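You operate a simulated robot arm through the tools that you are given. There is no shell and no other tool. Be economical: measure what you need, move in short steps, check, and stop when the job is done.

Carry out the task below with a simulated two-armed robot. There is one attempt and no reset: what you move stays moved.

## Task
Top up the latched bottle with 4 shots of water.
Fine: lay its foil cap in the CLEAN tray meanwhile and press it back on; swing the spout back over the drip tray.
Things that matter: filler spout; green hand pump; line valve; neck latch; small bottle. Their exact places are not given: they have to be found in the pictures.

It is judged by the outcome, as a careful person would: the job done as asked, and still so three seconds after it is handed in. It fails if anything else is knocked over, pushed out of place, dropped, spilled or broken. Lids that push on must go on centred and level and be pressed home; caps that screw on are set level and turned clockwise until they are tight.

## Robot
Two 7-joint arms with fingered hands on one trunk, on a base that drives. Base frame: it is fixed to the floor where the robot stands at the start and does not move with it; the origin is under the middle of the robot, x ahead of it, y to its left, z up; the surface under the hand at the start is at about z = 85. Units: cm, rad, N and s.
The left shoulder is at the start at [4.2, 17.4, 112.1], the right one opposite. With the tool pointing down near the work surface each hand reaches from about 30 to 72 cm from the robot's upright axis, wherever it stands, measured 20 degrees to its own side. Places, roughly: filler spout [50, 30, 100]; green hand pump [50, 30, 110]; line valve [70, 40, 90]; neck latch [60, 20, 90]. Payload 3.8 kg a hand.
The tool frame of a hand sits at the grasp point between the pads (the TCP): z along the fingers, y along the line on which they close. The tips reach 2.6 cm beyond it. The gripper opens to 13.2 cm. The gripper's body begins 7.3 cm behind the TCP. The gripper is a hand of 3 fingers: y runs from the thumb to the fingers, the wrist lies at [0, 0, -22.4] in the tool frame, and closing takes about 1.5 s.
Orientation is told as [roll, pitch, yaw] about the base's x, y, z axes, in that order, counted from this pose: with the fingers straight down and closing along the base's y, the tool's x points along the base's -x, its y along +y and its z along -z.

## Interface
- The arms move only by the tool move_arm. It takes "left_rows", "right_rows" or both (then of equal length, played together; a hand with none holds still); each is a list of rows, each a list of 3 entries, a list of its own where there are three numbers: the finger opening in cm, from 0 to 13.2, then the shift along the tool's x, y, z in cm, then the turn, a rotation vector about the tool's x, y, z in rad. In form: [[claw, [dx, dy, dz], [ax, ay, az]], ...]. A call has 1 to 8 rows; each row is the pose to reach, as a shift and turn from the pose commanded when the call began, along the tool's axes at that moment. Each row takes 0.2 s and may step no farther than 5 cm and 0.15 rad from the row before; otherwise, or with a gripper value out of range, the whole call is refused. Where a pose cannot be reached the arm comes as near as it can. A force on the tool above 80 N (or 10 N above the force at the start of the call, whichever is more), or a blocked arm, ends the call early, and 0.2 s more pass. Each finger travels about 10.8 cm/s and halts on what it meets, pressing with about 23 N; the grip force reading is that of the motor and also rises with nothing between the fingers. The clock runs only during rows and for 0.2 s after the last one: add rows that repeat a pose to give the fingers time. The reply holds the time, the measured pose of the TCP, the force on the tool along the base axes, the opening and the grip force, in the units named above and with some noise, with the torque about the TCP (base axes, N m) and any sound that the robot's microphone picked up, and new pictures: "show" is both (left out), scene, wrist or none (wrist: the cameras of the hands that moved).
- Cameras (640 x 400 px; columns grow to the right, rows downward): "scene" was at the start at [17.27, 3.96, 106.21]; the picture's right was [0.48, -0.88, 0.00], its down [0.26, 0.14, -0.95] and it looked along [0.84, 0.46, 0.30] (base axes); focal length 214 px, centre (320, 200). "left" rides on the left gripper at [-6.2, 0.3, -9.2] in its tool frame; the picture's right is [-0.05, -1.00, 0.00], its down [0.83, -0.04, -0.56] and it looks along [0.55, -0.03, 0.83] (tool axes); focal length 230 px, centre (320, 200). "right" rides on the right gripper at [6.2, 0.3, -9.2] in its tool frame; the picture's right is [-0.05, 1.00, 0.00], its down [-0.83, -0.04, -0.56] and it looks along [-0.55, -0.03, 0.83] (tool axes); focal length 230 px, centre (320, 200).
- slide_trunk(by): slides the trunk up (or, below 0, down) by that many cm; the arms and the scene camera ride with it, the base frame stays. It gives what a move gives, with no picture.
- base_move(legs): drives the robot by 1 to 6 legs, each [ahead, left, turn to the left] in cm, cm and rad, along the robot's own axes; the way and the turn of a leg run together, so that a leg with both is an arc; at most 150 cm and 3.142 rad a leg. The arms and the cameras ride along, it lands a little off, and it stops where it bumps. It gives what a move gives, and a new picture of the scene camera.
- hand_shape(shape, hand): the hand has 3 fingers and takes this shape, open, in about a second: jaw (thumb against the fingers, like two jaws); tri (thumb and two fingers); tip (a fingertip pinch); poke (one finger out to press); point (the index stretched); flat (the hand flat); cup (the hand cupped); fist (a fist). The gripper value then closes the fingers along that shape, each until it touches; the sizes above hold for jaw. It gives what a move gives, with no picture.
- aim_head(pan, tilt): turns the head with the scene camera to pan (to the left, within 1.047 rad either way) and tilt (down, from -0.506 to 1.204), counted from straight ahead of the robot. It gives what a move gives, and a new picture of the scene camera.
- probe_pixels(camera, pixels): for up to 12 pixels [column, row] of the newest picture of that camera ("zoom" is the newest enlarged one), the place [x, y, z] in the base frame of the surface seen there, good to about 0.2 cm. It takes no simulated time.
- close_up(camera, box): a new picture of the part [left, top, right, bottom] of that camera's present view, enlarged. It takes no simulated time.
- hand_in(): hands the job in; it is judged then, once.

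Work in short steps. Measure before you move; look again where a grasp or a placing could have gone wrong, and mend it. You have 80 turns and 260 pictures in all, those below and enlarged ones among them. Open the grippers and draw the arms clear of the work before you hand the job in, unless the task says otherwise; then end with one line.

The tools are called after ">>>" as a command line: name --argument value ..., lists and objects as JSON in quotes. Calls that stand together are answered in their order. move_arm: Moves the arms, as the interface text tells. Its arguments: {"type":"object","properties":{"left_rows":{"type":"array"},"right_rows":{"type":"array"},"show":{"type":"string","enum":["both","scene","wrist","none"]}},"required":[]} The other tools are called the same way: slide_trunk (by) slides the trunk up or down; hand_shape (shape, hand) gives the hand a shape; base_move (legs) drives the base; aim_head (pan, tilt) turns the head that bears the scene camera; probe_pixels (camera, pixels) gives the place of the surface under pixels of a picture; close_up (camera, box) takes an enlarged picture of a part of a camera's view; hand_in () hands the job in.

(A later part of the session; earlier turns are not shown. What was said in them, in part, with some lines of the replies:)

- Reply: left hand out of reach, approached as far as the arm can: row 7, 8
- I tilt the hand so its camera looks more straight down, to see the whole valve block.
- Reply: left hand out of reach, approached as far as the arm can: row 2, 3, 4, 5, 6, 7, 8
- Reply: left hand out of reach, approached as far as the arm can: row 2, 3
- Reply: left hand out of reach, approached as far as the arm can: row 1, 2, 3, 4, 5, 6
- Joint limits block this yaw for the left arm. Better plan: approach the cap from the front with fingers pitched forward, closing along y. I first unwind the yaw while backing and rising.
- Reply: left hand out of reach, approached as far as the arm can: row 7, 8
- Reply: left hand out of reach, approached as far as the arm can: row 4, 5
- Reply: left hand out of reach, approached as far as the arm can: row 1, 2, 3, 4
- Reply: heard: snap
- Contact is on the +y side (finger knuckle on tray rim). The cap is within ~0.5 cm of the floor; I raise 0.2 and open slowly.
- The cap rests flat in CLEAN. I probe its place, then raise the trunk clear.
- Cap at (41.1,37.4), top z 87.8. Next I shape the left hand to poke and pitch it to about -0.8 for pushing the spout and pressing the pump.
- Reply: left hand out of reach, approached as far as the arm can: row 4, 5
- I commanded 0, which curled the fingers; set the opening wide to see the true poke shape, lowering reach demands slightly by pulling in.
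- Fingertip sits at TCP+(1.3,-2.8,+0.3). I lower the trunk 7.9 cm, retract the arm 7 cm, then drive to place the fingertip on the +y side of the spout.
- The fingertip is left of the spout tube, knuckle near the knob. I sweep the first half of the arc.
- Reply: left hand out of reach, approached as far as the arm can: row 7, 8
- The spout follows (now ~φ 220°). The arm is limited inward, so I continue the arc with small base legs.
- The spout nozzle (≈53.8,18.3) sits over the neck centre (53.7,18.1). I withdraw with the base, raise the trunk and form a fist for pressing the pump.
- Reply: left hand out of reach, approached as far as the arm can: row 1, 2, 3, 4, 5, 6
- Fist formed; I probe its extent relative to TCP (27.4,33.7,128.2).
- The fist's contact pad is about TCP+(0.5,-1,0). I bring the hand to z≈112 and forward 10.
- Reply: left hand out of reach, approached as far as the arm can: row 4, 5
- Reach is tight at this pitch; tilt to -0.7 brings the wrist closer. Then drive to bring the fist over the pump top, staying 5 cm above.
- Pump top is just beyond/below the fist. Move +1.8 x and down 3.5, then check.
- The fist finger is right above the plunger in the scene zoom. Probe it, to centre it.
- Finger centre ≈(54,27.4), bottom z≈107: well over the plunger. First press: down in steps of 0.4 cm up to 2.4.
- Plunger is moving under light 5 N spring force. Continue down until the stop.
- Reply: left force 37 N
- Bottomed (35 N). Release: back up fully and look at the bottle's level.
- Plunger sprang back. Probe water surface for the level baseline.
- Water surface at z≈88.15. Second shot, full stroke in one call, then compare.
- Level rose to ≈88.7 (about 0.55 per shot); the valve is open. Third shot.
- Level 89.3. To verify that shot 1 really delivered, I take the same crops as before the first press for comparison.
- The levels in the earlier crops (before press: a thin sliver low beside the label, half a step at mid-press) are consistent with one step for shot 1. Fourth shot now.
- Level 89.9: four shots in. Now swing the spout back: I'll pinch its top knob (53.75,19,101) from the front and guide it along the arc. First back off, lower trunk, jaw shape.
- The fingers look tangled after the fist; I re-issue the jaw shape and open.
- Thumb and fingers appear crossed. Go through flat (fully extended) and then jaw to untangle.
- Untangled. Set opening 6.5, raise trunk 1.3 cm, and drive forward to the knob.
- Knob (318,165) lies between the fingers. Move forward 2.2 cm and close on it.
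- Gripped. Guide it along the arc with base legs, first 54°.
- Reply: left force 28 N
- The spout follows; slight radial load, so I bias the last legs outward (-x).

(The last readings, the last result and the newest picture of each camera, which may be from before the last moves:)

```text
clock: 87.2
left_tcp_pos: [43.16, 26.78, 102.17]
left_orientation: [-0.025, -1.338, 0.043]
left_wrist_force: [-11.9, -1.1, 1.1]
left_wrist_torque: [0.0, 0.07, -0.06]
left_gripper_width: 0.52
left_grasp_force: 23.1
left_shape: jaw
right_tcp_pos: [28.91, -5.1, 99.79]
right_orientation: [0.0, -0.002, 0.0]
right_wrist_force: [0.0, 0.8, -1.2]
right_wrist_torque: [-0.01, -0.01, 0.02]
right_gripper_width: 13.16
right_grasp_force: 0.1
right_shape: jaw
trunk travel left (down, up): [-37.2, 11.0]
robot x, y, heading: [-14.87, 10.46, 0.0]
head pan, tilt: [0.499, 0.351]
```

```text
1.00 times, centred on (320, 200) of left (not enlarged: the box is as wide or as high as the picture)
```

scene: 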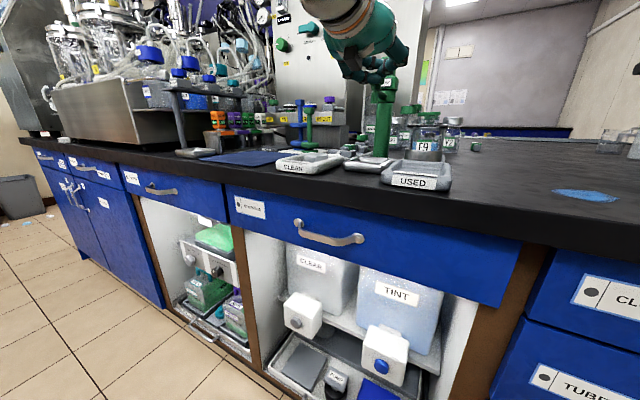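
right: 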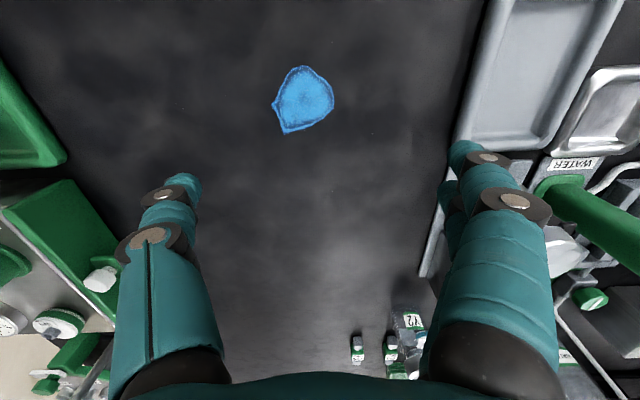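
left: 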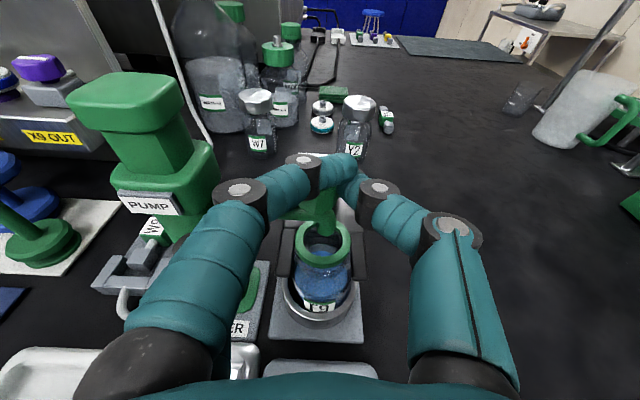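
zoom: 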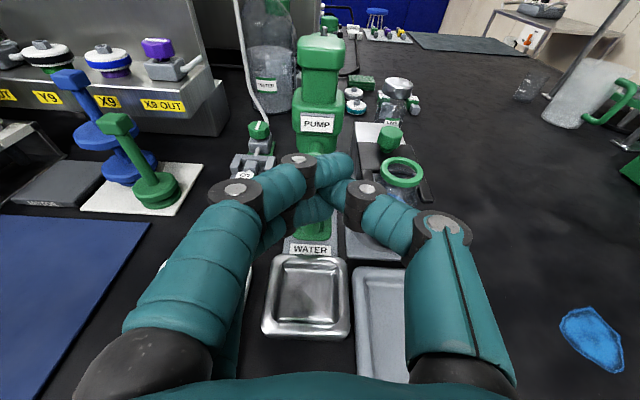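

The spout appears to point over the drip tray. Open and back off 9 cm to check.

>>> move_arm --left_rows '[[2, [0, 0, 0], [0, 0, 0]], [3.5, [0, 0, 0], [0, 0, 0]], [5, [0, 0, 0], [0, 0, 0]], [6.5, [0, 0, 0], [0, 0, 0]], [8, [0, 0, 0], [0, 0, 0]], [8, [0, 0, 0], [0, 0, 0]]]' --show "none"

>>> base_move --legs '[[-9, 0, 0]]'

>>> move_arm --left_rows '[[8, [0, 0, 0], [0, 0, 0]]]' --show "wrist"

```text
clock: 88.7
left_tcp_pos: [43.22, 26.71, 102.29]
left_orientation: [-0.021, -1.334, 0.039]
left_wrist_force: [1.0, 0.3, -0.2]
left_wrist_torque: [0.0, -0.02, 0.0]
left_gripper_width: 7.94
left_grasp_force: 0.1
left_shape: jaw
right_tcp_pos: [29.0, -5.04, 99.54]
right_orientation: [0.0, -0.001, 0.001]
right_wrist_force: [-0.7, -0.3, 0.0]
right_wrist_torque: [0.0, 0.0, -0.01]
right_gripper_width: 13.22
right_grasp_force: 0.0
right_shape: jaw
trunk travel left (down, up): [-37.2, 11.0]
robot x, y, heading: [-15.18, 10.71, 0.005]
head pan, tilt: [0.499, 0.351]
```

```text
clock: 89.8
left_tcp_pos: [34.3, 26.69, 102.3]
left_orientation: [-0.023, -1.336, 0.041]
left_wrist_force: [-0.2, -0.2, 0.0]
left_wrist_torque: [0.02, 0.0, -0.02]
left_gripper_width: 7.92
left_grasp_force: 0.0
left_shape: jaw
right_tcp_pos: [19.88, -5.12, 99.74]
right_orientation: [0.0, 0.0, 0.003]
right_wrist_force: [-0.3, 0.4, -0.1]
right_wrist_torque: [0.01, -0.01, 0.05]
right_gripper_width: 13.21
right_grasp_force: 0.1
right_shape: jaw
trunk travel left (down, up): [-37.2, 11.0]
robot x, y, heading: [-24.12, 10.68, 0.004]
head pan, tilt: [0.499, 0.351]
```

scene: 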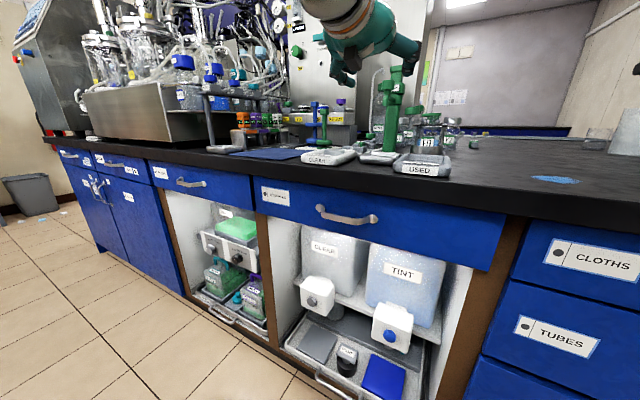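

```text
clock: 90.2
left_tcp_pos: [34.22, 26.76, 102.15]
left_orientation: [-0.021, -1.332, 0.039]
left_wrist_force: [-0.6, -0.3, -0.3]
left_wrist_torque: [0.03, -0.02, -0.01]
left_gripper_width: 7.92
left_grasp_force: 0.0
left_shape: jaw
right_tcp_pos: [19.97, -5.03, 99.67]
right_orientation: [0.0, 0.0, 0.004]
right_wrist_force: [0.2, 0.6, -0.6]
right_wrist_torque: [-0.02, -0.01, 0.03]
right_gripper_width: 13.21
right_grasp_force: 0.1
right_shape: jaw
trunk travel left (down, up): [-37.2, 11.0]
robot x, y, heading: [-24.54, 10.81, 0.004]
head pan, tilt: [0.499, 0.351]
```

left: 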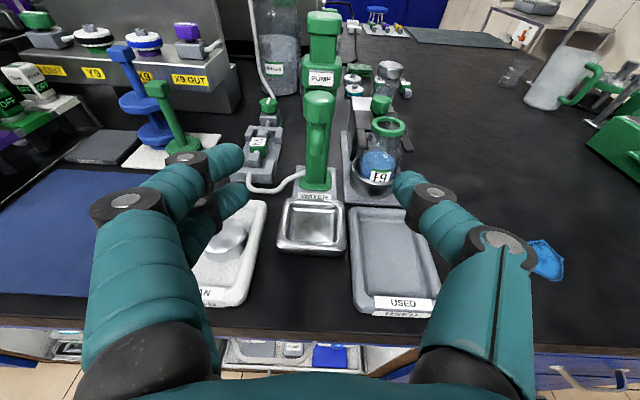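

Spout is back over the drip tray. For the cap, gripping along a diagonal gives finger room in the tray: turn the base 0.45, shift, then pitch -1.1, yaw arm +0.45, roll 0.2, and lower partway.

>>> base_move --legs '[[0, 0, 0.45], [10.9, -21.0, 0]]'

>>> move_arm --left_rows '[[7, [0, 0, 0], [0, 0.12, 0]], [7, [0, 0, 0], [0, 0.23, 0]]]' --show "none"

>>> move_arm --left_rows '[[7, [0, 0, 0], [-0.134, 0, -0.068]], [7, [0, 0, 0], [-0.267, 0, -0.136]], [7, [0, 0, 0], [-0.4, 0, -0.204]], [7, [0, 0, 0], [-0.4, 0, -0.1]], [7, [0, 0, 0], [-0.4, 0, 0]]]' --show "none"

>>> slide_trunk --by -8

>>> move_arm --left_rows '[[7, [0, 0, 0], [0, 0, 0]]]'

```text
clock: 94.0
left_tcp_pos: [40.58, 36.45, 102.13]
left_orientation: [-0.023, -1.337, 0.493]
left_wrist_force: [0.1, 0.1, -0.5]
left_wrist_torque: [0.01, 0.02, -0.01]
left_gripper_width: 7.95
left_grasp_force: 0.0
left_shape: jaw
right_tcp_pos: [41.74, 1.59, 99.62]
right_orientation: [0.0, 0.001, 0.457]
right_wrist_force: [0.2, 0.3, 0.1]
right_wrist_torque: [-0.03, -0.01, 0.05]
right_gripper_width: 13.19
right_grasp_force: 0.1
right_shape: jaw
trunk travel left (down, up): [-37.2, 11.0]
robot x, y, heading: [-4.52, -3.74, 0.461]
head pan, tilt: [0.499, 0.351]
```

scene: 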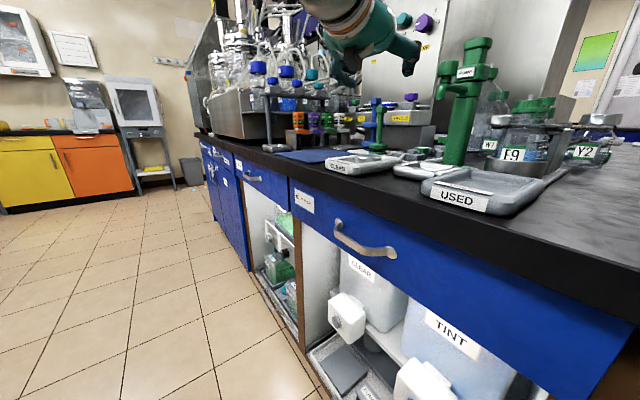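

```text
clock: 94.5
left_tcp_pos: [40.48, 36.46, 102.14]
left_orientation: [-0.011, -1.105, 0.481]
left_wrist_force: [-0.6, -0.1, 0.6]
left_wrist_torque: [-0.03, 0.0, -0.03]
left_gripper_width: 7.04
left_grasp_force: 0.2
left_shape: jaw
right_tcp_pos: [41.71, 1.64, 99.66]
right_orientation: [0.0, -0.001, 0.459]
right_wrist_force: [0.3, -0.5, -0.1]
right_wrist_torque: [-0.01, -0.04, 0.02]
right_gripper_width: 13.18
right_grasp_force: 0.1
right_shape: jaw
trunk travel left (down, up): [-37.2, 11.0]
robot x, y, heading: [-4.67, -3.91, 0.458]
head pan, tilt: [0.499, 0.351]
```

```text
clock: 95.8
left_tcp_pos: [34.76, 39.87, 105.63]
left_orientation: [0.323, -1.11, 0.557]
left_wrist_force: [0.2, -0.2, -0.2]
left_wrist_torque: [0.02, 0.0, 0.0]
left_gripper_width: 7.0
left_grasp_force: 0.1
left_shape: jaw
left hand out of reach, approached as far as the arm can: row 1, 2, 3, 4, 5
right_tcp_pos: [41.75, 1.6, 99.62]
right_orientation: [-0.001, -0.001, 0.456]
right_wrist_force: [0.5, 0.5, -0.5]
right_wrist_torque: [-0.04, 0.02, 0.0]
right_gripper_width: 13.21
right_grasp_force: 0.0
right_shape: jaw
trunk travel left (down, up): [-37.2, 11.0]
robot x, y, heading: [-4.83, -3.59, 0.459]
head pan, tilt: [0.499, 0.351]
```

```text
clock: 96.9
left_tcp_pos: [34.79, 39.84, 97.54]
left_orientation: [0.389, -1.104, 0.482]
left_wrist_force: [-0.5, 0.0, 0.1]
left_wrist_torque: [0.03, 0.02, 0.0]
left_gripper_width: 7.0
left_grasp_force: 0.1
left_shape: jaw
right_tcp_pos: [41.72, 1.67, 91.68]
right_orientation: [0.001, -0.001, 0.457]
right_wrist_force: [0.1, 0.4, -0.2]
right_wrist_torque: [-0.02, 0.02, 0.02]
right_gripper_width: 13.19
right_grasp_force: 0.0
right_shape: jaw
trunk travel left (down, up): [-29.2, 19.0]
robot x, y, heading: [-4.24, -3.74, 0.456]
head pan, tilt: [0.499, 0.351]
```

```text
clock: 97.3
left_tcp_pos: [34.88, 39.84, 97.58]
left_orientation: [0.389, -1.107, 0.484]
left_wrist_force: [0.5, 0.4, 0.0]
left_wrist_torque: [0.03, 0.0, -0.02]
left_gripper_width: 6.97
left_grasp_force: 0.2
left_shape: jaw
right_tcp_pos: [41.67, 1.67, 91.58]
right_orientation: [0.001, 0.0, 0.457]
right_wrist_force: [0.1, 0.6, -0.6]
right_wrist_torque: [0.0, 0.01, 0.0]
right_gripper_width: 13.16
right_grasp_force: 0.0
right_shape: jaw
trunk travel left (down, up): [-29.2, 19.0]
robot x, y, heading: [-4.49, -3.95, 0.457]
head pan, tilt: [0.499, 0.351]
```

scene: 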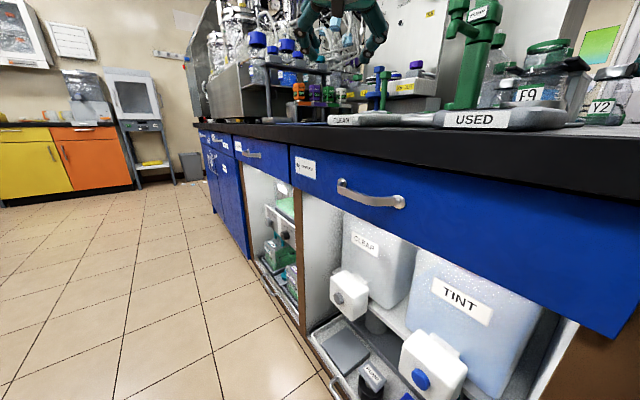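
left: 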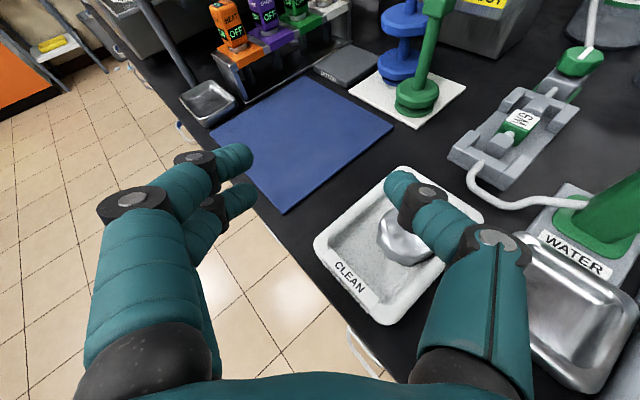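

The orientation came out as wanted (finger heading ≈0.91, roll ≈0.17); only position is off. Shift the base by (5.5,-3.35), opening 5.8, lower to just above the cap, and probe.

>>> base_move --legs '[[3.46, -5.43, 0]]'

>>> slide_trunk --by -6.4

>>> move_arm --left_rows '[[5.8, [0, 0, 0], [0, 0, 0]], [5.8, [0, 0, 0], [0, 0, 0]]]' --show "wrist"

>>> close_up --camera "left" --box '[200, 100, 460, 280]'

>>> probe_pixels --camera "left" --pixels '[[320, 165], [320, 180], [320, 195], [300, 180], [340, 180], [280, 190], [360, 190], [255, 165], [255, 195], [385, 185]]'

```text
clock: 98.5
left_tcp_pos: [40.46, 36.51, 97.53]
left_orientation: [0.39, -1.105, 0.482]
left_wrist_force: [-0.2, 0.1, -0.2]
left_wrist_torque: [0.01, -0.01, 0.04]
left_gripper_width: 7.01
left_grasp_force: 0.1
left_shape: jaw
right_tcp_pos: [47.22, -1.66, 91.7]
right_orientation: [0.001, -0.001, 0.456]
right_wrist_force: [-0.7, -0.8, -0.5]
right_wrist_torque: [0.02, 0.01, 0.0]
right_gripper_width: 13.22
right_grasp_force: 0.1
right_shape: jaw
trunk travel left (down, up): [-29.2, 19.0]
robot x, y, heading: [0.79, -6.83, 0.455]
head pan, tilt: [0.499, 0.351]
```

scene: 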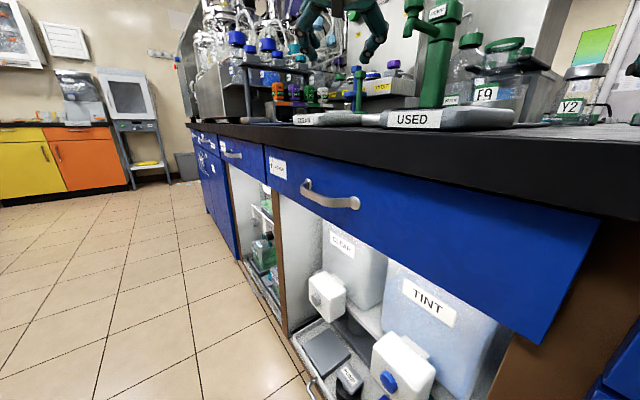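

```text
clock: 99.4
left_tcp_pos: [39.69, 37.14, 91.11]
left_orientation: [0.375, -1.107, 0.501]
left_wrist_force: [0.6, 0.5, 0.0]
left_wrist_torque: [-0.02, -0.01, -0.01]
left_gripper_width: 7.01
left_grasp_force: 0.2
left_shape: jaw
right_tcp_pos: [46.83, -0.44, 87.18]
right_orientation: [0.01, -0.041, 0.463]
right_wrist_force: [-9.3, -3.0, 19.9]
right_wrist_torque: [-0.42, 0.07, -0.19]
right_gripper_width: 13.2
right_grasp_force: 0.1
right_shape: jaw
trunk travel left (down, up): [-22.9, 25.3]
robot x, y, heading: [0.55, -7.02, 0.463]
head pan, tilt: [0.499, 0.351]
stopped: the force on the tool passed its limit at 82 N (the readings are from after the stop); the commanded pose is now the measured one
```

```text
clock: 100.0
left_tcp_pos: [39.76, 37.4, 91.3]
left_orientation: [0.37, -1.106, 0.503]
left_wrist_force: [-0.3, -0.1, -0.2]
left_wrist_torque: [0.01, 0.02, 0.01]
left_gripper_width: 5.86
left_grasp_force: 0.1
left_shape: jaw
right_tcp_pos: [46.93, -0.48, 87.11]
right_orientation: [0.011, -0.04, 0.465]
right_wrist_force: [-16.2, -4.0, 35.7]
right_wrist_torque: [-0.74, 0.05, -0.2]
right_gripper_width: 13.19
right_grasp_force: 0.0
right_shape: jaw
trunk travel left (down, up): [-22.9, 25.3]
robot x, y, heading: [0.98, -7.06, 0.461]
head pan, tilt: [0.499, 0.351]
```

left: 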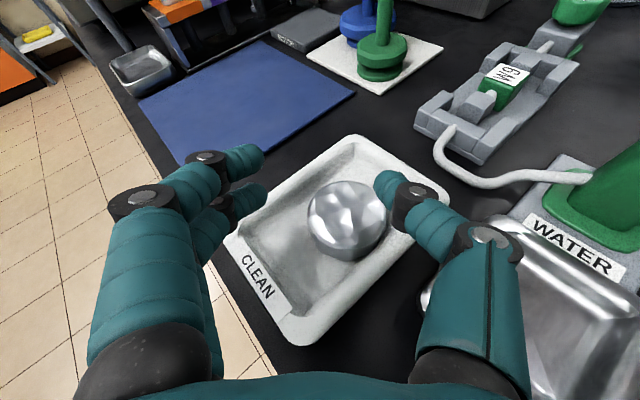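

```text
2.22 times, centred on (330, 190) of left
```

zoom: 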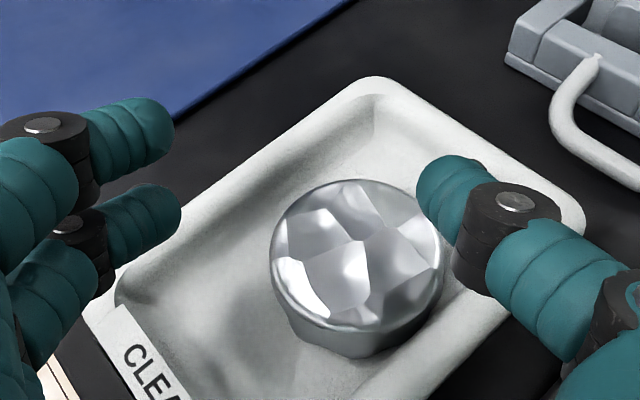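

```text
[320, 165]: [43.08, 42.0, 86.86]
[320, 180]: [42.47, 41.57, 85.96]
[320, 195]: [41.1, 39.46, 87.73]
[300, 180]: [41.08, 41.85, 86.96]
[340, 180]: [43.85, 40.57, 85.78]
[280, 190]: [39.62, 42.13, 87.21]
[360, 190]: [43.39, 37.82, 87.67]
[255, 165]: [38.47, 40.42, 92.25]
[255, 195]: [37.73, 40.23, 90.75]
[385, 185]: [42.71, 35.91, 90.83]
```

The right hand touched the bare bench (must lift it). The cap stands 0.8 cm toward the thumb relative to centre. I raise the right hand, shift left hand, lower 2.7 and close.

>>> move_arm --left_rows '[[6.2, [0, -0.2, 0.1], [0, 0, 0]], [6.2, [-0.08, -0.5, 0.2], [0, 0, 0]], [6.2, [-0.16, -0.8, 0.37], [0, 0, 0]], [6.2, [-0.16, -0.8, 0.37], [0, 0, 0]]]' --right_rows '[[13.2, [0, 0, -4], [0, 0, 0]], [13.2, [0, 0, -8], [0, 0, 0]], [13.2, [0, 0, -12], [0, 0, 0]], [13.2, [0, 0, -15], [0, 0, 0]]]' --show "none"

>>> slide_trunk --by -2.7

>>> move_arm --left_rows '[[5.6, [0, 0, 0], [0, 0, 0]], [5, [0, 0, 0], [0, 0, 0]], [4.4, [0, 0, 0], [0, 0, 0]], [3.8, [0, 0, 0], [0, 0, 0]], [3.4, [0, 0, 0], [0, 0, 0]], [3.4, [0, 0, 0], [0, 0, 0]], [3.4, [0, 0, 0], [0, 0, 0]]]' --show "wrist"

>>> close_up --camera "left" --box '[200, 100, 460, 280]'

```text
clock: 101.0
left_tcp_pos: [41.12, 36.54, 90.94]
left_orientation: [0.389, -1.104, 0.486]
left_wrist_force: [-1.5, 0.1, -0.3]
left_wrist_torque: [-0.01, 0.02, -0.01]
left_gripper_width: 6.13
left_grasp_force: 0.0
left_shape: jaw
right_tcp_pos: [47.02, -1.49, 101.82]
right_orientation: [0.014, -0.034, 0.459]
right_wrist_force: [0.6, -0.6, 0.1]
right_wrist_torque: [0.01, 0.03, -0.02]
right_gripper_width: 13.2
right_grasp_force: 0.1
right_shape: jaw
trunk travel left (down, up): [-22.9, 25.3]
robot x, y, heading: [0.57, -6.67, 0.458]
head pan, tilt: [0.499, 0.351]
```

```text
clock: 101.8
left_tcp_pos: [41.39, 36.55, 88.88]
left_orientation: [0.378, -1.122, 0.497]
left_wrist_force: [10.4, 7.0, 31.2]
left_wrist_torque: [-0.47, -1.27, 0.41]
left_gripper_width: 5.91
left_grasp_force: 0.0
left_shape: jaw
right_tcp_pos: [46.95, -1.63, 99.01]
right_orientation: [0.014, -0.033, 0.458]
right_wrist_force: [0.4, -0.8, -0.8]
right_wrist_torque: [-0.04, -0.06, -0.02]
right_gripper_width: 13.18
right_grasp_force: 0.0
right_shape: jaw
trunk travel left (down, up): [-20.2, 28.0]
robot x, y, heading: [1.21, -6.98, 0.46]
head pan, tilt: [0.499, 0.351]
```

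```text
clock: 103.4
left_tcp_pos: [41.44, 36.42, 88.66]
left_orientation: [0.389, -1.114, 0.481]
left_wrist_force: [10.2, -0.2, 25.3]
left_wrist_torque: [-0.26, -0.67, 0.09]
left_gripper_width: 2.65
left_grasp_force: 22.6
left_shape: jaw
right_tcp_pos: [47.05, -1.64, 98.97]
right_orientation: [0.016, -0.035, 0.457]
right_wrist_force: [-0.2, 0.4, 0.1]
right_wrist_torque: [-0.01, 0.03, -0.01]
right_gripper_width: 13.21
right_grasp_force: 0.1
right_shape: jaw
trunk travel left (down, up): [-20.2, 28.0]
robot x, y, heading: [0.62, -6.78, 0.465]
head pan, tilt: [0.499, 0.351]
```

left: 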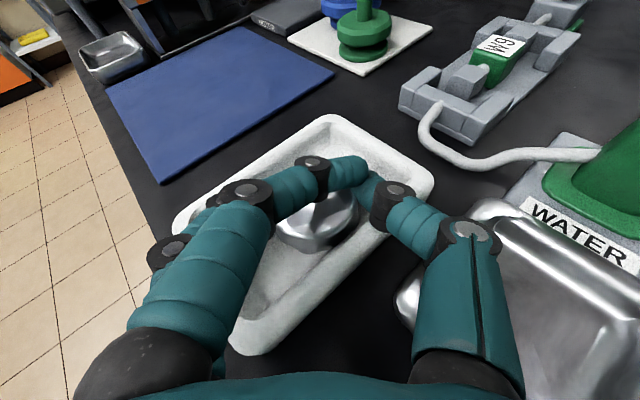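

```text
2.22 times, centred on (330, 190) of left
```

zoom: 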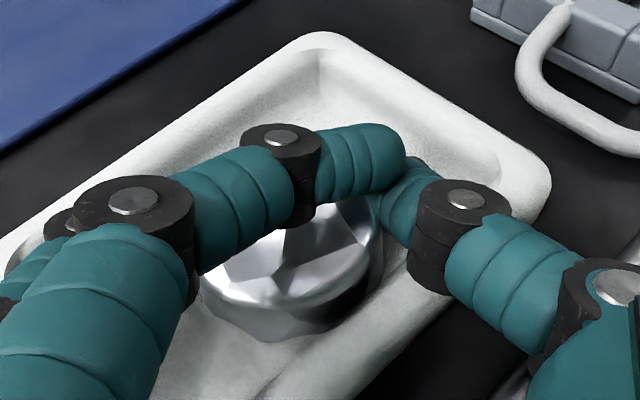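

Gripped (2.65 cm, 22.6 N). Lift 20 cm, back off, un-turn the base, and come in front of the bottle.

>>> slide_trunk --by 19.5

>>> base_move --legs '[[-10.75, 5.33, 0], [0, 0, -0.46], [6.5, 3.3, 0]]'

>>> move_arm --left_rows '[[3.4, [0, 0, 0], [0, 0, 0]]]'

>>> close_up --camera "left" --box '[200, 100, 460, 300]'

>>> probe_pixels --camera "left" --pixels '[[320, 200], [310, 210], [330, 210], [350, 205], [290, 215], [320, 230], [340, 235], [300, 235]]'

>>> close_up --camera "scene" --box '[300, 0, 460, 150]'

```text
clock: 105.5
left_tcp_pos: [39.08, 35.61, 114.93]
left_orientation: [0.377, -1.248, 0.498]
left_wrist_force: [-0.2, -0.7, -0.6]
left_wrist_torque: [-0.01, -0.02, -0.01]
left_gripper_width: 2.55
left_grasp_force: 22.8
left_shape: jaw
right_tcp_pos: [47.13, -1.44, 118.39]
right_orientation: [0.012, -0.034, 0.455]
right_wrist_force: [0.3, 0.2, -0.4]
right_wrist_torque: [-0.01, -0.01, 0.02]
right_gripper_width: 13.2
right_grasp_force: 0.1
right_shape: jaw
trunk travel left (down, up): [-39.7, 8.5]
robot x, y, heading: [0.75, -6.72, 0.46]
head pan, tilt: [0.499, 0.351]
```

```text
clock: 108.7
left_tcp_pos: [48.49, 17.34, 114.88]
left_orientation: [0.375, -1.249, 0.039]
left_wrist_force: [0.2, -0.3, 0.2]
left_wrist_torque: [0.0, -0.02, -0.01]
left_gripper_width: 2.6
left_grasp_force: 22.9
left_shape: jaw
right_tcp_pos: [39.11, -19.46, 118.43]
right_orientation: [0.014, -0.033, -0.004]
right_wrist_force: [0.7, -0.5, -0.2]
right_wrist_torque: [-0.02, 0.0, -0.03]
right_gripper_width: 13.22
right_grasp_force: 0.2
right_shape: jaw
trunk travel left (down, up): [-39.7, 8.5]
robot x, y, heading: [-4.91, -3.57, -0.003]
head pan, tilt: [0.499, 0.351]
```

scene: 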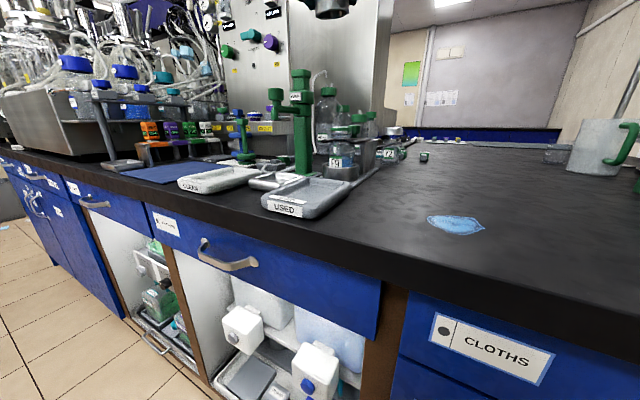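

```text
clock: 109.1
left_tcp_pos: [48.3, 17.35, 114.98]
left_orientation: [0.375, -1.249, 0.037]
left_wrist_force: [-0.4, -0.6, -0.7]
left_wrist_torque: [-0.05, 0.02, 0.02]
left_gripper_width: 2.54
left_grasp_force: 23.1
left_shape: jaw
right_tcp_pos: [39.01, -19.49, 118.45]
right_orientation: [0.015, -0.035, -0.004]
right_wrist_force: [-0.5, -0.5, 0.3]
right_wrist_torque: [-0.03, -0.01, -0.01]
right_gripper_width: 13.18
right_grasp_force: 0.1
right_shape: jaw
trunk travel left (down, up): [-39.7, 8.5]
robot x, y, heading: [-4.9, -3.89, -0.003]
head pan, tilt: [0.499, 0.351]
```

scene: 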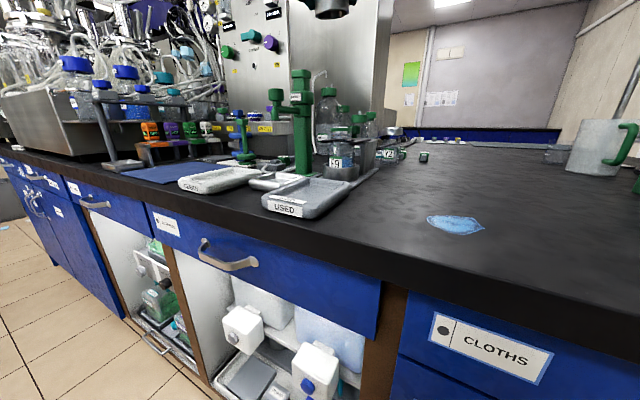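
left: 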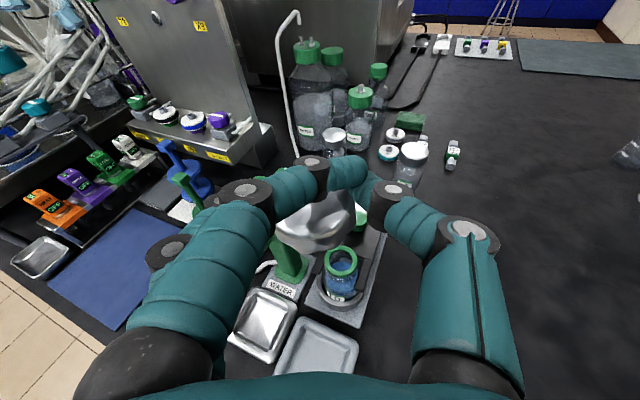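

```text
2.00 times, centred on (330, 200) of left
```

zoom: 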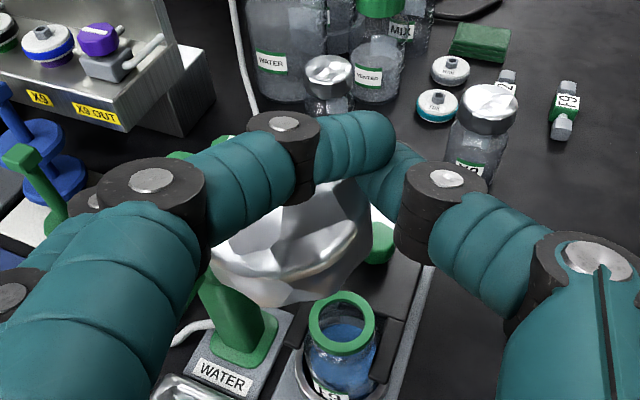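

```text
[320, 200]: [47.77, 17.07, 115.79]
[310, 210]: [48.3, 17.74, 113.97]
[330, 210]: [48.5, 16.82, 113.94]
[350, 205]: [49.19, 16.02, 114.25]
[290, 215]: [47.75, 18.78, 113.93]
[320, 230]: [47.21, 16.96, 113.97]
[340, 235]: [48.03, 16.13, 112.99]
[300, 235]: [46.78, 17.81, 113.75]
```

```text
2.67 times, centred on (380, 75) of scene
```

zoom: 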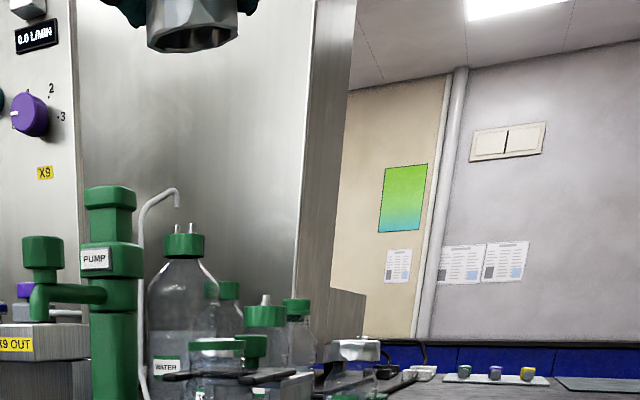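

Hand pitch drifted by 0.135, so I restore the gripping orientation, lower the trunk to keep the cap just above the rim, move over the bottle and check alignment.

>>> move_arm --left_rows '[[3.4, [0, 0, 0], [0, 0.063, 0.025]], [3.4, [0, 0, 0], [0, 0.126, 0.049]]]' --show "none"

>>> slide_trunk --by -14.2

>>> base_move --legs '[[5.0, -0.3, 0]]'

>>> move_arm --left_rows '[[3.4, [0, 0, 0], [0, 0, 0]]]'

>>> close_up --camera "left" --box '[220, 120, 420, 300]'

>>> probe_pixels --camera "left" --pixels '[[310, 210], [330, 210], [350, 205], [290, 215], [320, 230], [340, 235], [300, 235], [280, 220], [320, 240], [320, 250], [340, 250], [300, 250]]'

>>> close_up --camera "scene" --box '[240, 0, 440, 200]'

```text
clock: 109.7
left_tcp_pos: [48.5, 17.39, 114.86]
left_orientation: [0.373, -1.113, 0.04]
left_wrist_force: [-0.7, 0.1, 0.2]
left_wrist_torque: [-0.01, -0.03, 0.02]
left_gripper_width: 2.56
left_grasp_force: 23.5
left_shape: jaw
right_tcp_pos: [39.09, -19.47, 118.46]
right_orientation: [0.013, -0.035, -0.002]
right_wrist_force: [-0.8, -0.7, -0.2]
right_wrist_torque: [0.02, 0.02, -0.01]
right_gripper_width: 13.2
right_grasp_force: 0.1
right_shape: jaw
trunk travel left (down, up): [-39.7, 8.5]
robot x, y, heading: [-4.51, -3.62, -0.005]
head pan, tilt: [0.499, 0.351]
```

```text
clock: 111.3
left_tcp_pos: [48.58, 17.33, 100.79]
left_orientation: [0.373, -1.112, 0.04]
left_wrist_force: [-0.6, 0.3, 0.1]
left_wrist_torque: [-0.01, 0.01, 0.02]
left_gripper_width: 2.57
left_grasp_force: 23.4
left_shape: jaw
right_tcp_pos: [39.06, -19.43, 104.34]
right_orientation: [0.015, -0.034, -0.004]
right_wrist_force: [0.4, 0.8, -0.1]
right_wrist_torque: [0.0, -0.01, 0.0]
right_gripper_width: 13.21
right_grasp_force: 0.1
right_shape: jaw
trunk travel left (down, up): [-25.5, 22.7]
robot x, y, heading: [-5.21, -3.95, -0.002]
head pan, tilt: [0.499, 0.351]
```

```text
clock: 112.3
left_tcp_pos: [53.34, 16.98, 100.7]
left_orientation: [0.375, -1.111, 0.038]
left_wrist_force: [-0.6, -0.2, -0.6]
left_wrist_torque: [-0.04, 0.01, -0.03]
left_gripper_width: 2.57
left_grasp_force: 23.0
left_shape: jaw
right_tcp_pos: [44.06, -19.62, 104.27]
right_orientation: [0.013, -0.033, -0.003]
right_wrist_force: [0.0, 0.6, -0.6]
right_wrist_torque: [0.0, 0.02, -0.02]
right_gripper_width: 13.21
right_grasp_force: 0.1
right_shape: jaw
trunk travel left (down, up): [-25.5, 22.7]
robot x, y, heading: [-0.03, -3.99, -0.007]
head pan, tilt: [0.499, 0.351]
```

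scene: 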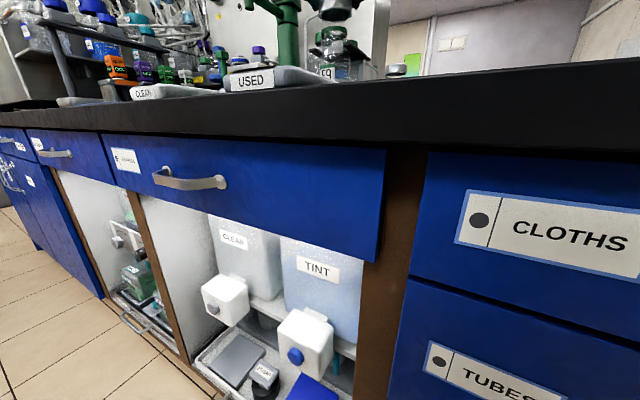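

```text
clock: 112.7
left_tcp_pos: [53.41, 17.01, 100.74]
left_orientation: [0.373, -1.113, 0.04]
left_wrist_force: [0.6, -0.4, -0.4]
left_wrist_torque: [0.02, 0.02, 0.01]
left_gripper_width: 2.57
left_grasp_force: 23.0
left_shape: jaw
right_tcp_pos: [44.0, -19.69, 104.21]
right_orientation: [0.013, -0.036, -0.004]
right_wrist_force: [0.7, -0.7, 0.8]
right_wrist_torque: [0.01, -0.01, -0.01]
right_gripper_width: 13.2
right_grasp_force: 0.0
right_shape: jaw
trunk travel left (down, up): [-25.5, 22.7]
robot x, y, heading: [0.29, -3.92, -0.001]
head pan, tilt: [0.499, 0.351]
```

scene: 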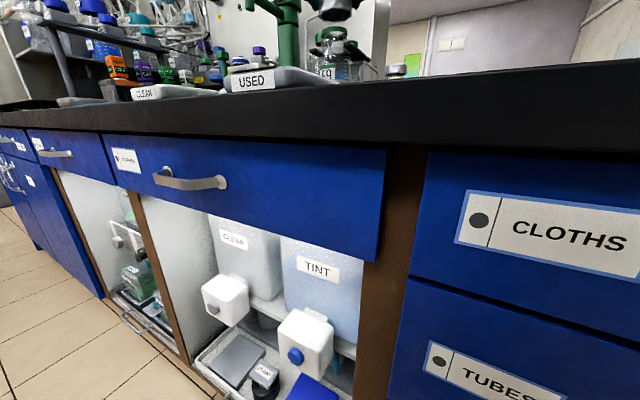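
left: 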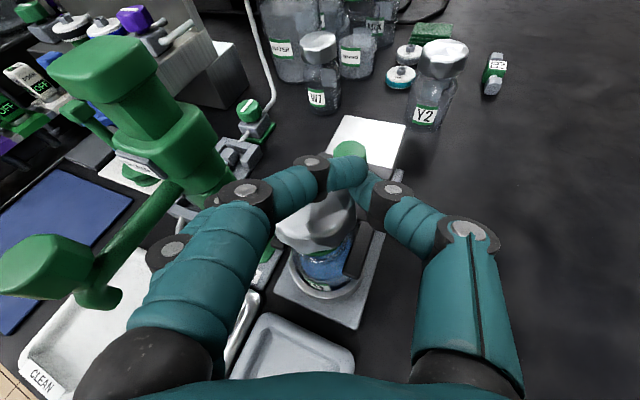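

```text
2.22 times, centred on (320, 210) of left
```

zoom: 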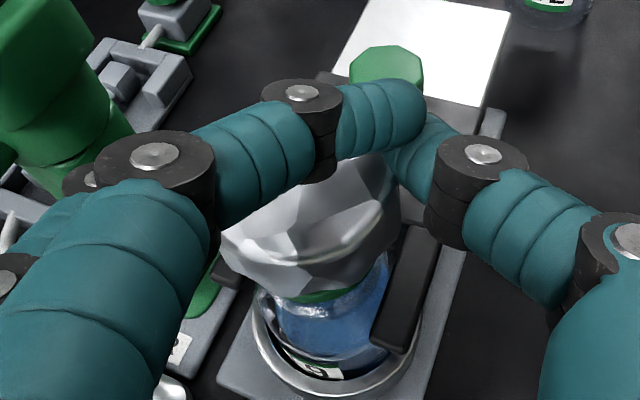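

```text
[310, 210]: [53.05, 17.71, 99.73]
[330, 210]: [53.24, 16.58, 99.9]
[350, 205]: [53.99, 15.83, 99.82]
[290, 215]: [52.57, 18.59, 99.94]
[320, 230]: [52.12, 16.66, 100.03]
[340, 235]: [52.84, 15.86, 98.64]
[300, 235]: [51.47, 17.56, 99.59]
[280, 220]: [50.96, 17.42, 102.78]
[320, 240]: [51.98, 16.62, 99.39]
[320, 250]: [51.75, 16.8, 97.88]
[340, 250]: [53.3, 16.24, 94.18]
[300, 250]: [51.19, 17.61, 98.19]
```

```text
2.00 times, centred on (340, 100) of scene
5 turns are left
```

zoom: 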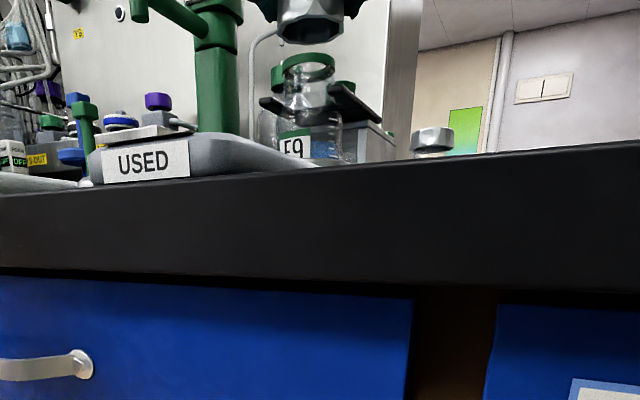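

Cap is level (top z≈99.9) and centred to ~0.2 cm over the neck (53.5,18.2 vs 53.7,18.1). Small +x nudge, then lower 3.9 cm to press it on, keeping grip, and look.

>>> move_arm --left_rows '[[3.4, [-0.06, -0.03, 0.15], [0, 0, 0]], [3.4, [-0.06, -0.03, 0.15], [0, 0, 0]]]' --show "none"

>>> slide_trunk --by -2.6

>>> slide_trunk --by -1.3

>>> move_arm --left_rows '[[3.4, [0, 0, 0], [0, 0, 0]]]' --show "wrist"

>>> close_up --camera "left" --box '[220, 120, 420, 300]'

>>> probe_pixels --camera "left" --pixels '[[310, 210], [330, 210], [350, 205], [290, 215], [320, 230], [340, 235], [300, 235], [320, 245], [300, 245]]'

>>> close_up --camera "scene" --box '[320, 0, 420, 100]'

```text
clock: 113.3
left_tcp_pos: [53.43, 16.97, 100.68]
left_orientation: [0.374, -1.115, 0.041]
left_wrist_force: [0.2, -0.9, -0.3]
left_wrist_torque: [-0.01, 0.0, 0.03]
left_gripper_width: 2.56
left_grasp_force: 23.0
left_shape: jaw
right_tcp_pos: [43.99, -19.77, 104.25]
right_orientation: [0.014, -0.034, -0.003]
right_wrist_force: [-0.1, 0.8, 0.0]
right_wrist_torque: [0.01, -0.03, -0.03]
right_gripper_width: 13.21
right_grasp_force: 0.1
right_shape: jaw
trunk travel left (down, up): [-25.5, 22.7]
robot x, y, heading: [0.05, -3.46, -0.006]
head pan, tilt: [0.499, 0.351]
```

```text
clock: 114.0
left_tcp_pos: [53.52, 17.12, 98.05]
left_orientation: [0.373, -1.111, 0.04]
left_wrist_force: [0.0, 0.3, -0.2]
left_wrist_torque: [-0.01, -0.02, -0.01]
left_gripper_width: 2.6
left_grasp_force: 23.0
left_shape: jaw
right_tcp_pos: [44.07, -19.74, 101.71]
right_orientation: [0.014, -0.036, -0.004]
right_wrist_force: [0.5, 0.7, 0.6]
right_wrist_torque: [-0.02, -0.01, -0.03]
right_gripper_width: 13.18
right_grasp_force: 0.0
right_shape: jaw
trunk travel left (down, up): [-22.9, 25.3]
robot x, y, heading: [-0.56, -4.07, -0.002]
head pan, tilt: [0.499, 0.351]
```

```text
clock: 114.6
left_tcp_pos: [53.41, 17.17, 96.81]
left_orientation: [0.374, -1.114, 0.039]
left_wrist_force: [0.6, -1.2, 3.1]
left_wrist_torque: [0.07, -0.04, 0.0]
left_gripper_width: 2.58
left_grasp_force: 23.4
left_shape: jaw
right_tcp_pos: [43.93, -19.79, 100.26]
right_orientation: [0.014, -0.037, -0.004]
right_wrist_force: [1.0, 0.1, 0.2]
right_wrist_torque: [-0.02, 0.04, -0.02]
right_gripper_width: 13.21
right_grasp_force: 0.0
right_shape: jaw
trunk travel left (down, up): [-21.6, 26.6]
robot x, y, heading: [0.47, -3.71, -0.003]
head pan, tilt: [0.499, 0.351]
heard: snap
```

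```text
clock: 115.0
left_tcp_pos: [53.4, 17.18, 96.87]
left_orientation: [0.374, -1.115, 0.038]
left_wrist_force: [0.3, -0.6, 4.5]
left_wrist_torque: [0.08, -0.01, 0.0]
left_gripper_width: 2.57
left_grasp_force: 22.8
left_shape: jaw
right_tcp_pos: [43.92, -19.71, 100.33]
right_orientation: [0.014, -0.034, -0.003]
right_wrist_force: [0.3, -0.6, 0.5]
right_wrist_torque: [-0.02, 0.01, -0.01]
right_gripper_width: 13.2
right_grasp_force: 0.0
right_shape: jaw
trunk travel left (down, up): [-21.6, 26.6]
robot x, y, heading: [0.25, -3.72, -0.004]
head pan, tilt: [0.499, 0.351]
```

left: 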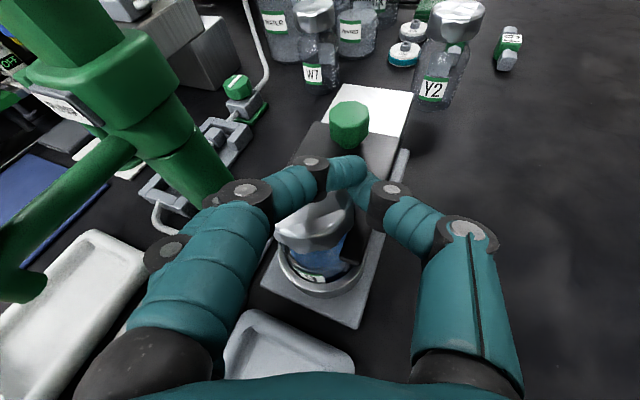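

```text
2.22 times, centred on (320, 210) of left
```

zoom: 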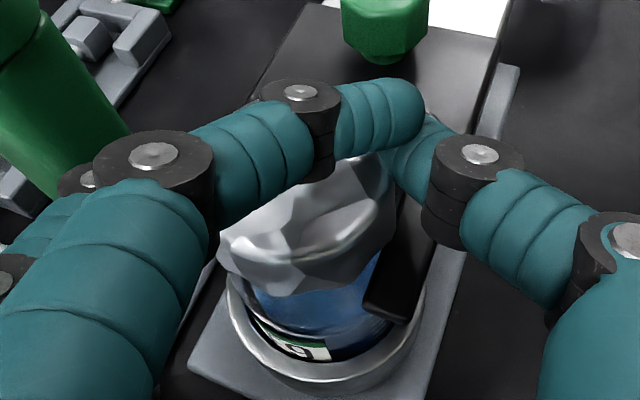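

```text
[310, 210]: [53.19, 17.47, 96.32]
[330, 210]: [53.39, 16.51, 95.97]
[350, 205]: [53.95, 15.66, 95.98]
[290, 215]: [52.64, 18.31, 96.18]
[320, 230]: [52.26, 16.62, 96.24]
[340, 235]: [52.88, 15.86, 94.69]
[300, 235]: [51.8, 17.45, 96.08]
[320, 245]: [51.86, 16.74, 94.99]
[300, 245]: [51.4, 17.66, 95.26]
```

```text
4.00 times, centred on (370, 50) of scene
4 turns are left
```

zoom: 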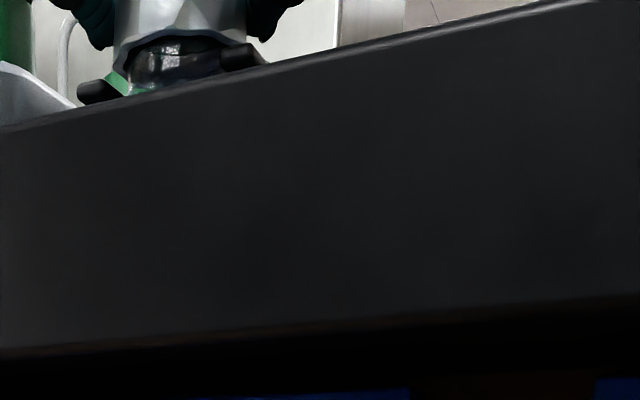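

Snap heard; cap top at z≈96.1 all around, matching the original. I press 0.2 more, open, and back out along the finger direction to inspect.

>>> slide_trunk --by -0.2

>>> move_arm --left_rows '[[3.2, [0, 0, 0], [0, 0, 0]], [4, [0, 0, 0], [0, 0, 0]], [5, [0, 0, 0], [0, 0, 0]], [6, [0, 0, 0], [0, 0, 0]], [7, [0, 0, 0], [0, 0, 0]], [8, [0, 0, 0], [0, 0, 0]], [8, [0, 0, 0], [0, 0, 0]]]' --show "none"

>>> base_move --legs '[[-11, -5, 0]]'

>>> move_arm --left_rows '[[8, [0, 0, 0], [0, 0, 0]]]' --show "wrist"

>>> close_up --camera "left" --box '[200, 40, 440, 240]'

```text
clock: 115.5
left_tcp_pos: [53.58, 17.04, 96.86]
left_orientation: [0.374, -1.117, 0.04]
left_wrist_force: [-0.5, -1.9, 11.7]
left_wrist_torque: [0.21, -0.05, -0.05]
left_gripper_width: 2.59
left_grasp_force: 23.0
left_shape: jaw
right_tcp_pos: [43.95, -19.83, 100.13]
right_orientation: [0.015, -0.035, -0.004]
right_wrist_force: [0.2, 0.5, -0.5]
right_wrist_torque: [0.02, 0.01, 0.01]
right_gripper_width: 13.22
right_grasp_force: 0.0
right_shape: jaw
trunk travel left (down, up): [-21.4, 26.8]
robot x, y, heading: [0.29, -3.93, 0.002]
head pan, tilt: [0.499, 0.351]
```

```text
clock: 117.1
left_tcp_pos: [53.5, 17.13, 96.53]
left_orientation: [0.374, -1.114, 0.039]
left_wrist_force: [-0.1, 0.3, -0.2]
left_wrist_torque: [0.01, 0.03, -0.01]
left_gripper_width: 7.94
left_grasp_force: 0.0
left_shape: jaw
right_tcp_pos: [44.09, -19.67, 100.13]
right_orientation: [0.013, -0.034, -0.003]
right_wrist_force: [-0.6, -0.3, 0.2]
right_wrist_torque: [0.01, 0.04, -0.01]
right_gripper_width: 13.2
right_grasp_force: 0.1
right_shape: jaw
trunk travel left (down, up): [-21.4, 26.8]
robot x, y, heading: [0.12, -4.2, 0.0]
head pan, tilt: [0.499, 0.351]
```

```text
clock: 118.3
left_tcp_pos: [42.61, 12.07, 96.61]
left_orientation: [0.376, -1.113, 0.039]
left_wrist_force: [-0.1, -0.2, 0.6]
left_wrist_torque: [0.02, 0.01, -0.02]
left_gripper_width: 7.93
left_grasp_force: 0.0
left_shape: jaw
right_tcp_pos: [33.19, -24.79, 100.18]
right_orientation: [0.015, -0.034, -0.003]
right_wrist_force: [1.0, 0.3, 0.2]
right_wrist_torque: [0.02, -0.01, 0.0]
right_gripper_width: 13.21
right_grasp_force: 0.0
right_shape: jaw
trunk travel left (down, up): [-21.4, 26.8]
robot x, y, heading: [-10.67, -8.57, -0.002]
head pan, tilt: [0.499, 0.351]
```

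scene: 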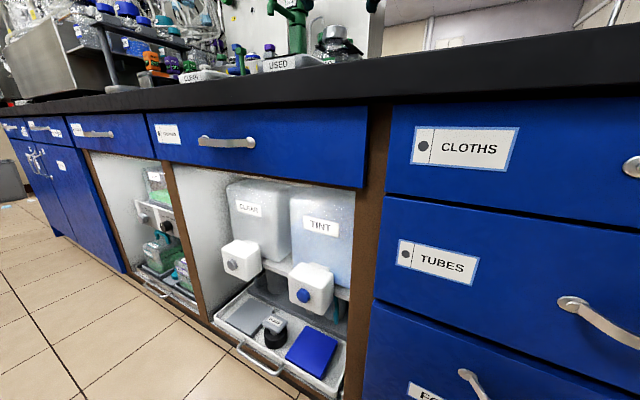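

```text
clock: 118.8
left_tcp_pos: [42.86, 12.05, 96.76]
left_orientation: [0.374, -1.114, 0.04]
left_wrist_force: [-0.5, -0.4, 0.5]
left_wrist_torque: [-0.02, 0.04, -0.03]
left_gripper_width: 7.95
left_grasp_force: 0.1
left_shape: jaw
right_tcp_pos: [33.28, -24.83, 100.19]
right_orientation: [0.014, -0.034, -0.004]
right_wrist_force: [-0.7, -0.1, 0.4]
right_wrist_torque: [0.04, -0.02, -0.02]
right_gripper_width: 13.21
right_grasp_force: 0.2
right_shape: jaw
trunk travel left (down, up): [-21.4, 26.8]
robot x, y, heading: [-10.77, -8.97, -0.002]
head pan, tilt: [0.499, 0.351]
```

left: 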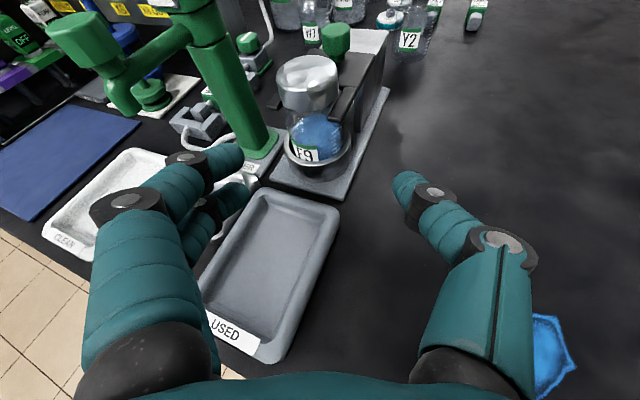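

```text
2.00 times, centred on (320, 140) of left
3 turns are left
```

zoom: 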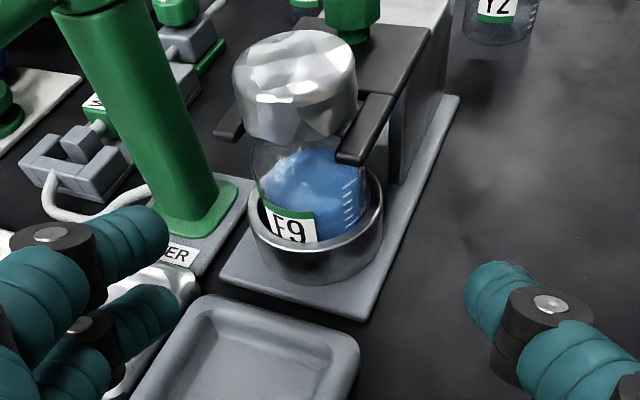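

The cap sits level and latched bottle is in place. I probe the cap and spout nozzle, then draw further back.

>>> probe_pixels --camera "left" --pixels '[[307, 62], [285, 72], [330, 72], [307, 85], [75, 40], [120, 98], [300, 80]]'

>>> base_move --legs '[[-20, 0, 0]]'

>>> move_arm --left_rows '[[12, [0, 0, 0], [0, 0, 0]]]'

>>> close_up --camera "left" --box '[150, 0, 450, 200]'

```text
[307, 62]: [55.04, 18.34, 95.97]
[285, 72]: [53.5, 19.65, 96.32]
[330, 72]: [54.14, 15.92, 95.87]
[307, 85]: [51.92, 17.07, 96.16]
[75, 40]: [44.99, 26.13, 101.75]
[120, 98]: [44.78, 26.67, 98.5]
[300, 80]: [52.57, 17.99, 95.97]
```

```text
clock: 120.3
left_tcp_pos: [23.05, 12.15, 96.69]
left_orientation: [0.375, -1.114, 0.041]
left_wrist_force: [-0.4, 0.5, 0.7]
left_wrist_torque: [0.01, -0.01, -0.04]
left_gripper_width: 7.93
left_grasp_force: 0.2
left_shape: jaw
right_tcp_pos: [13.53, -24.66, 100.27]
right_orientation: [0.014, -0.034, -0.003]
right_wrist_force: [-0.5, 0.0, 0.1]
right_wrist_torque: [0.0, -0.03, 0.02]
right_gripper_width: 13.23
right_grasp_force: 0.1
right_shape: jaw
trunk travel left (down, up): [-21.4, 26.8]
robot x, y, heading: [-29.91, -9.14, -0.003]
head pan, tilt: [0.499, 0.351]
```

scene: 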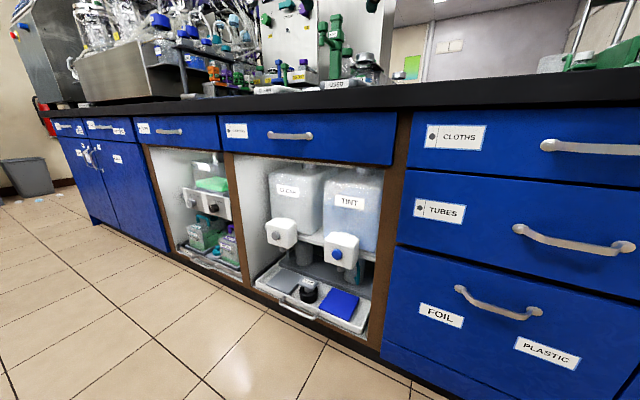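

```text
clock: 120.7
left_tcp_pos: [23.11, 12.17, 96.69]
left_orientation: [0.373, -1.112, 0.042]
left_wrist_force: [0.0, -0.4, 0.1]
left_wrist_torque: [0.02, 0.04, -0.01]
left_gripper_width: 12.0
left_grasp_force: 0.1
left_shape: jaw
right_tcp_pos: [13.52, -24.57, 100.03]
right_orientation: [0.013, -0.034, -0.005]
right_wrist_force: [0.1, 0.7, -0.5]
right_wrist_torque: [-0.03, 0.02, 0.05]
right_gripper_width: 13.18
right_grasp_force: 0.0
right_shape: jaw
trunk travel left (down, up): [-21.4, 26.8]
robot x, y, heading: [-30.23, -9.11, -0.002]
head pan, tilt: [0.499, 0.351]
```

scene: 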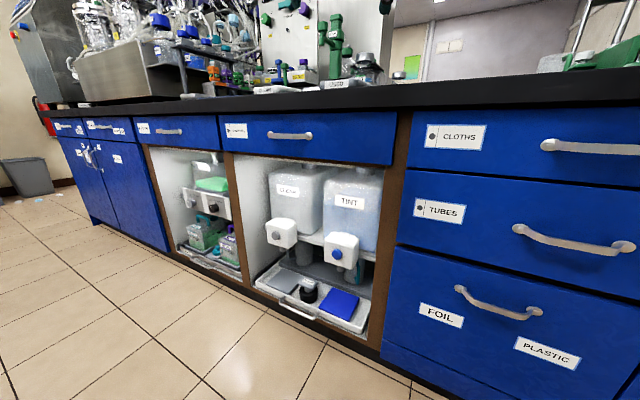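
left: 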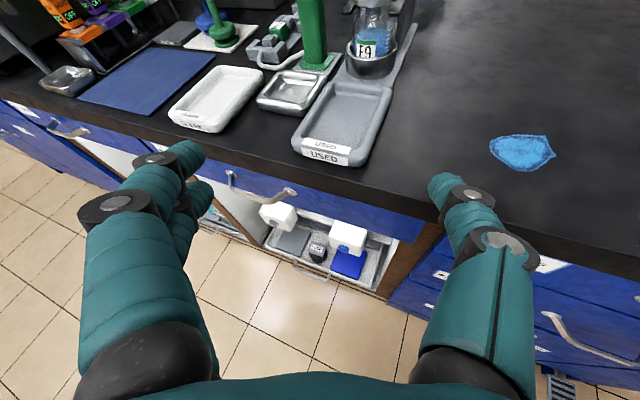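

```text
2.00 times, centred on (300, 100) of left
2 turns are left
```

zoom: 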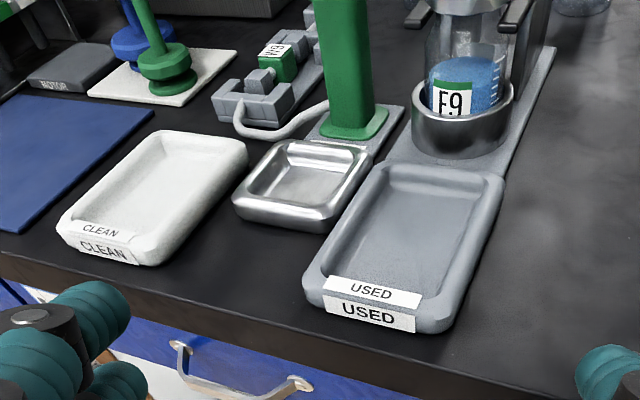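

The cap top reads 95.9–96.3 all round. The nozzle is near (45.3,26.6), over the drip tray, and the arms are clear and open. I hand in now.

>>> hand_in

```text
The job is handed in.
```

I topped up bottle F9 with 4 shots of water and handed the job in. The foil cap waited in the CLEAN tray and is pressed back on level; it snapped home. The spout is back over the drip tray. I measured the water rise for shots 2–4 only and judged the first from before-and-after pictures. The right hand also pressed briefly on bare bench at one point, with no sign that it moved anything.
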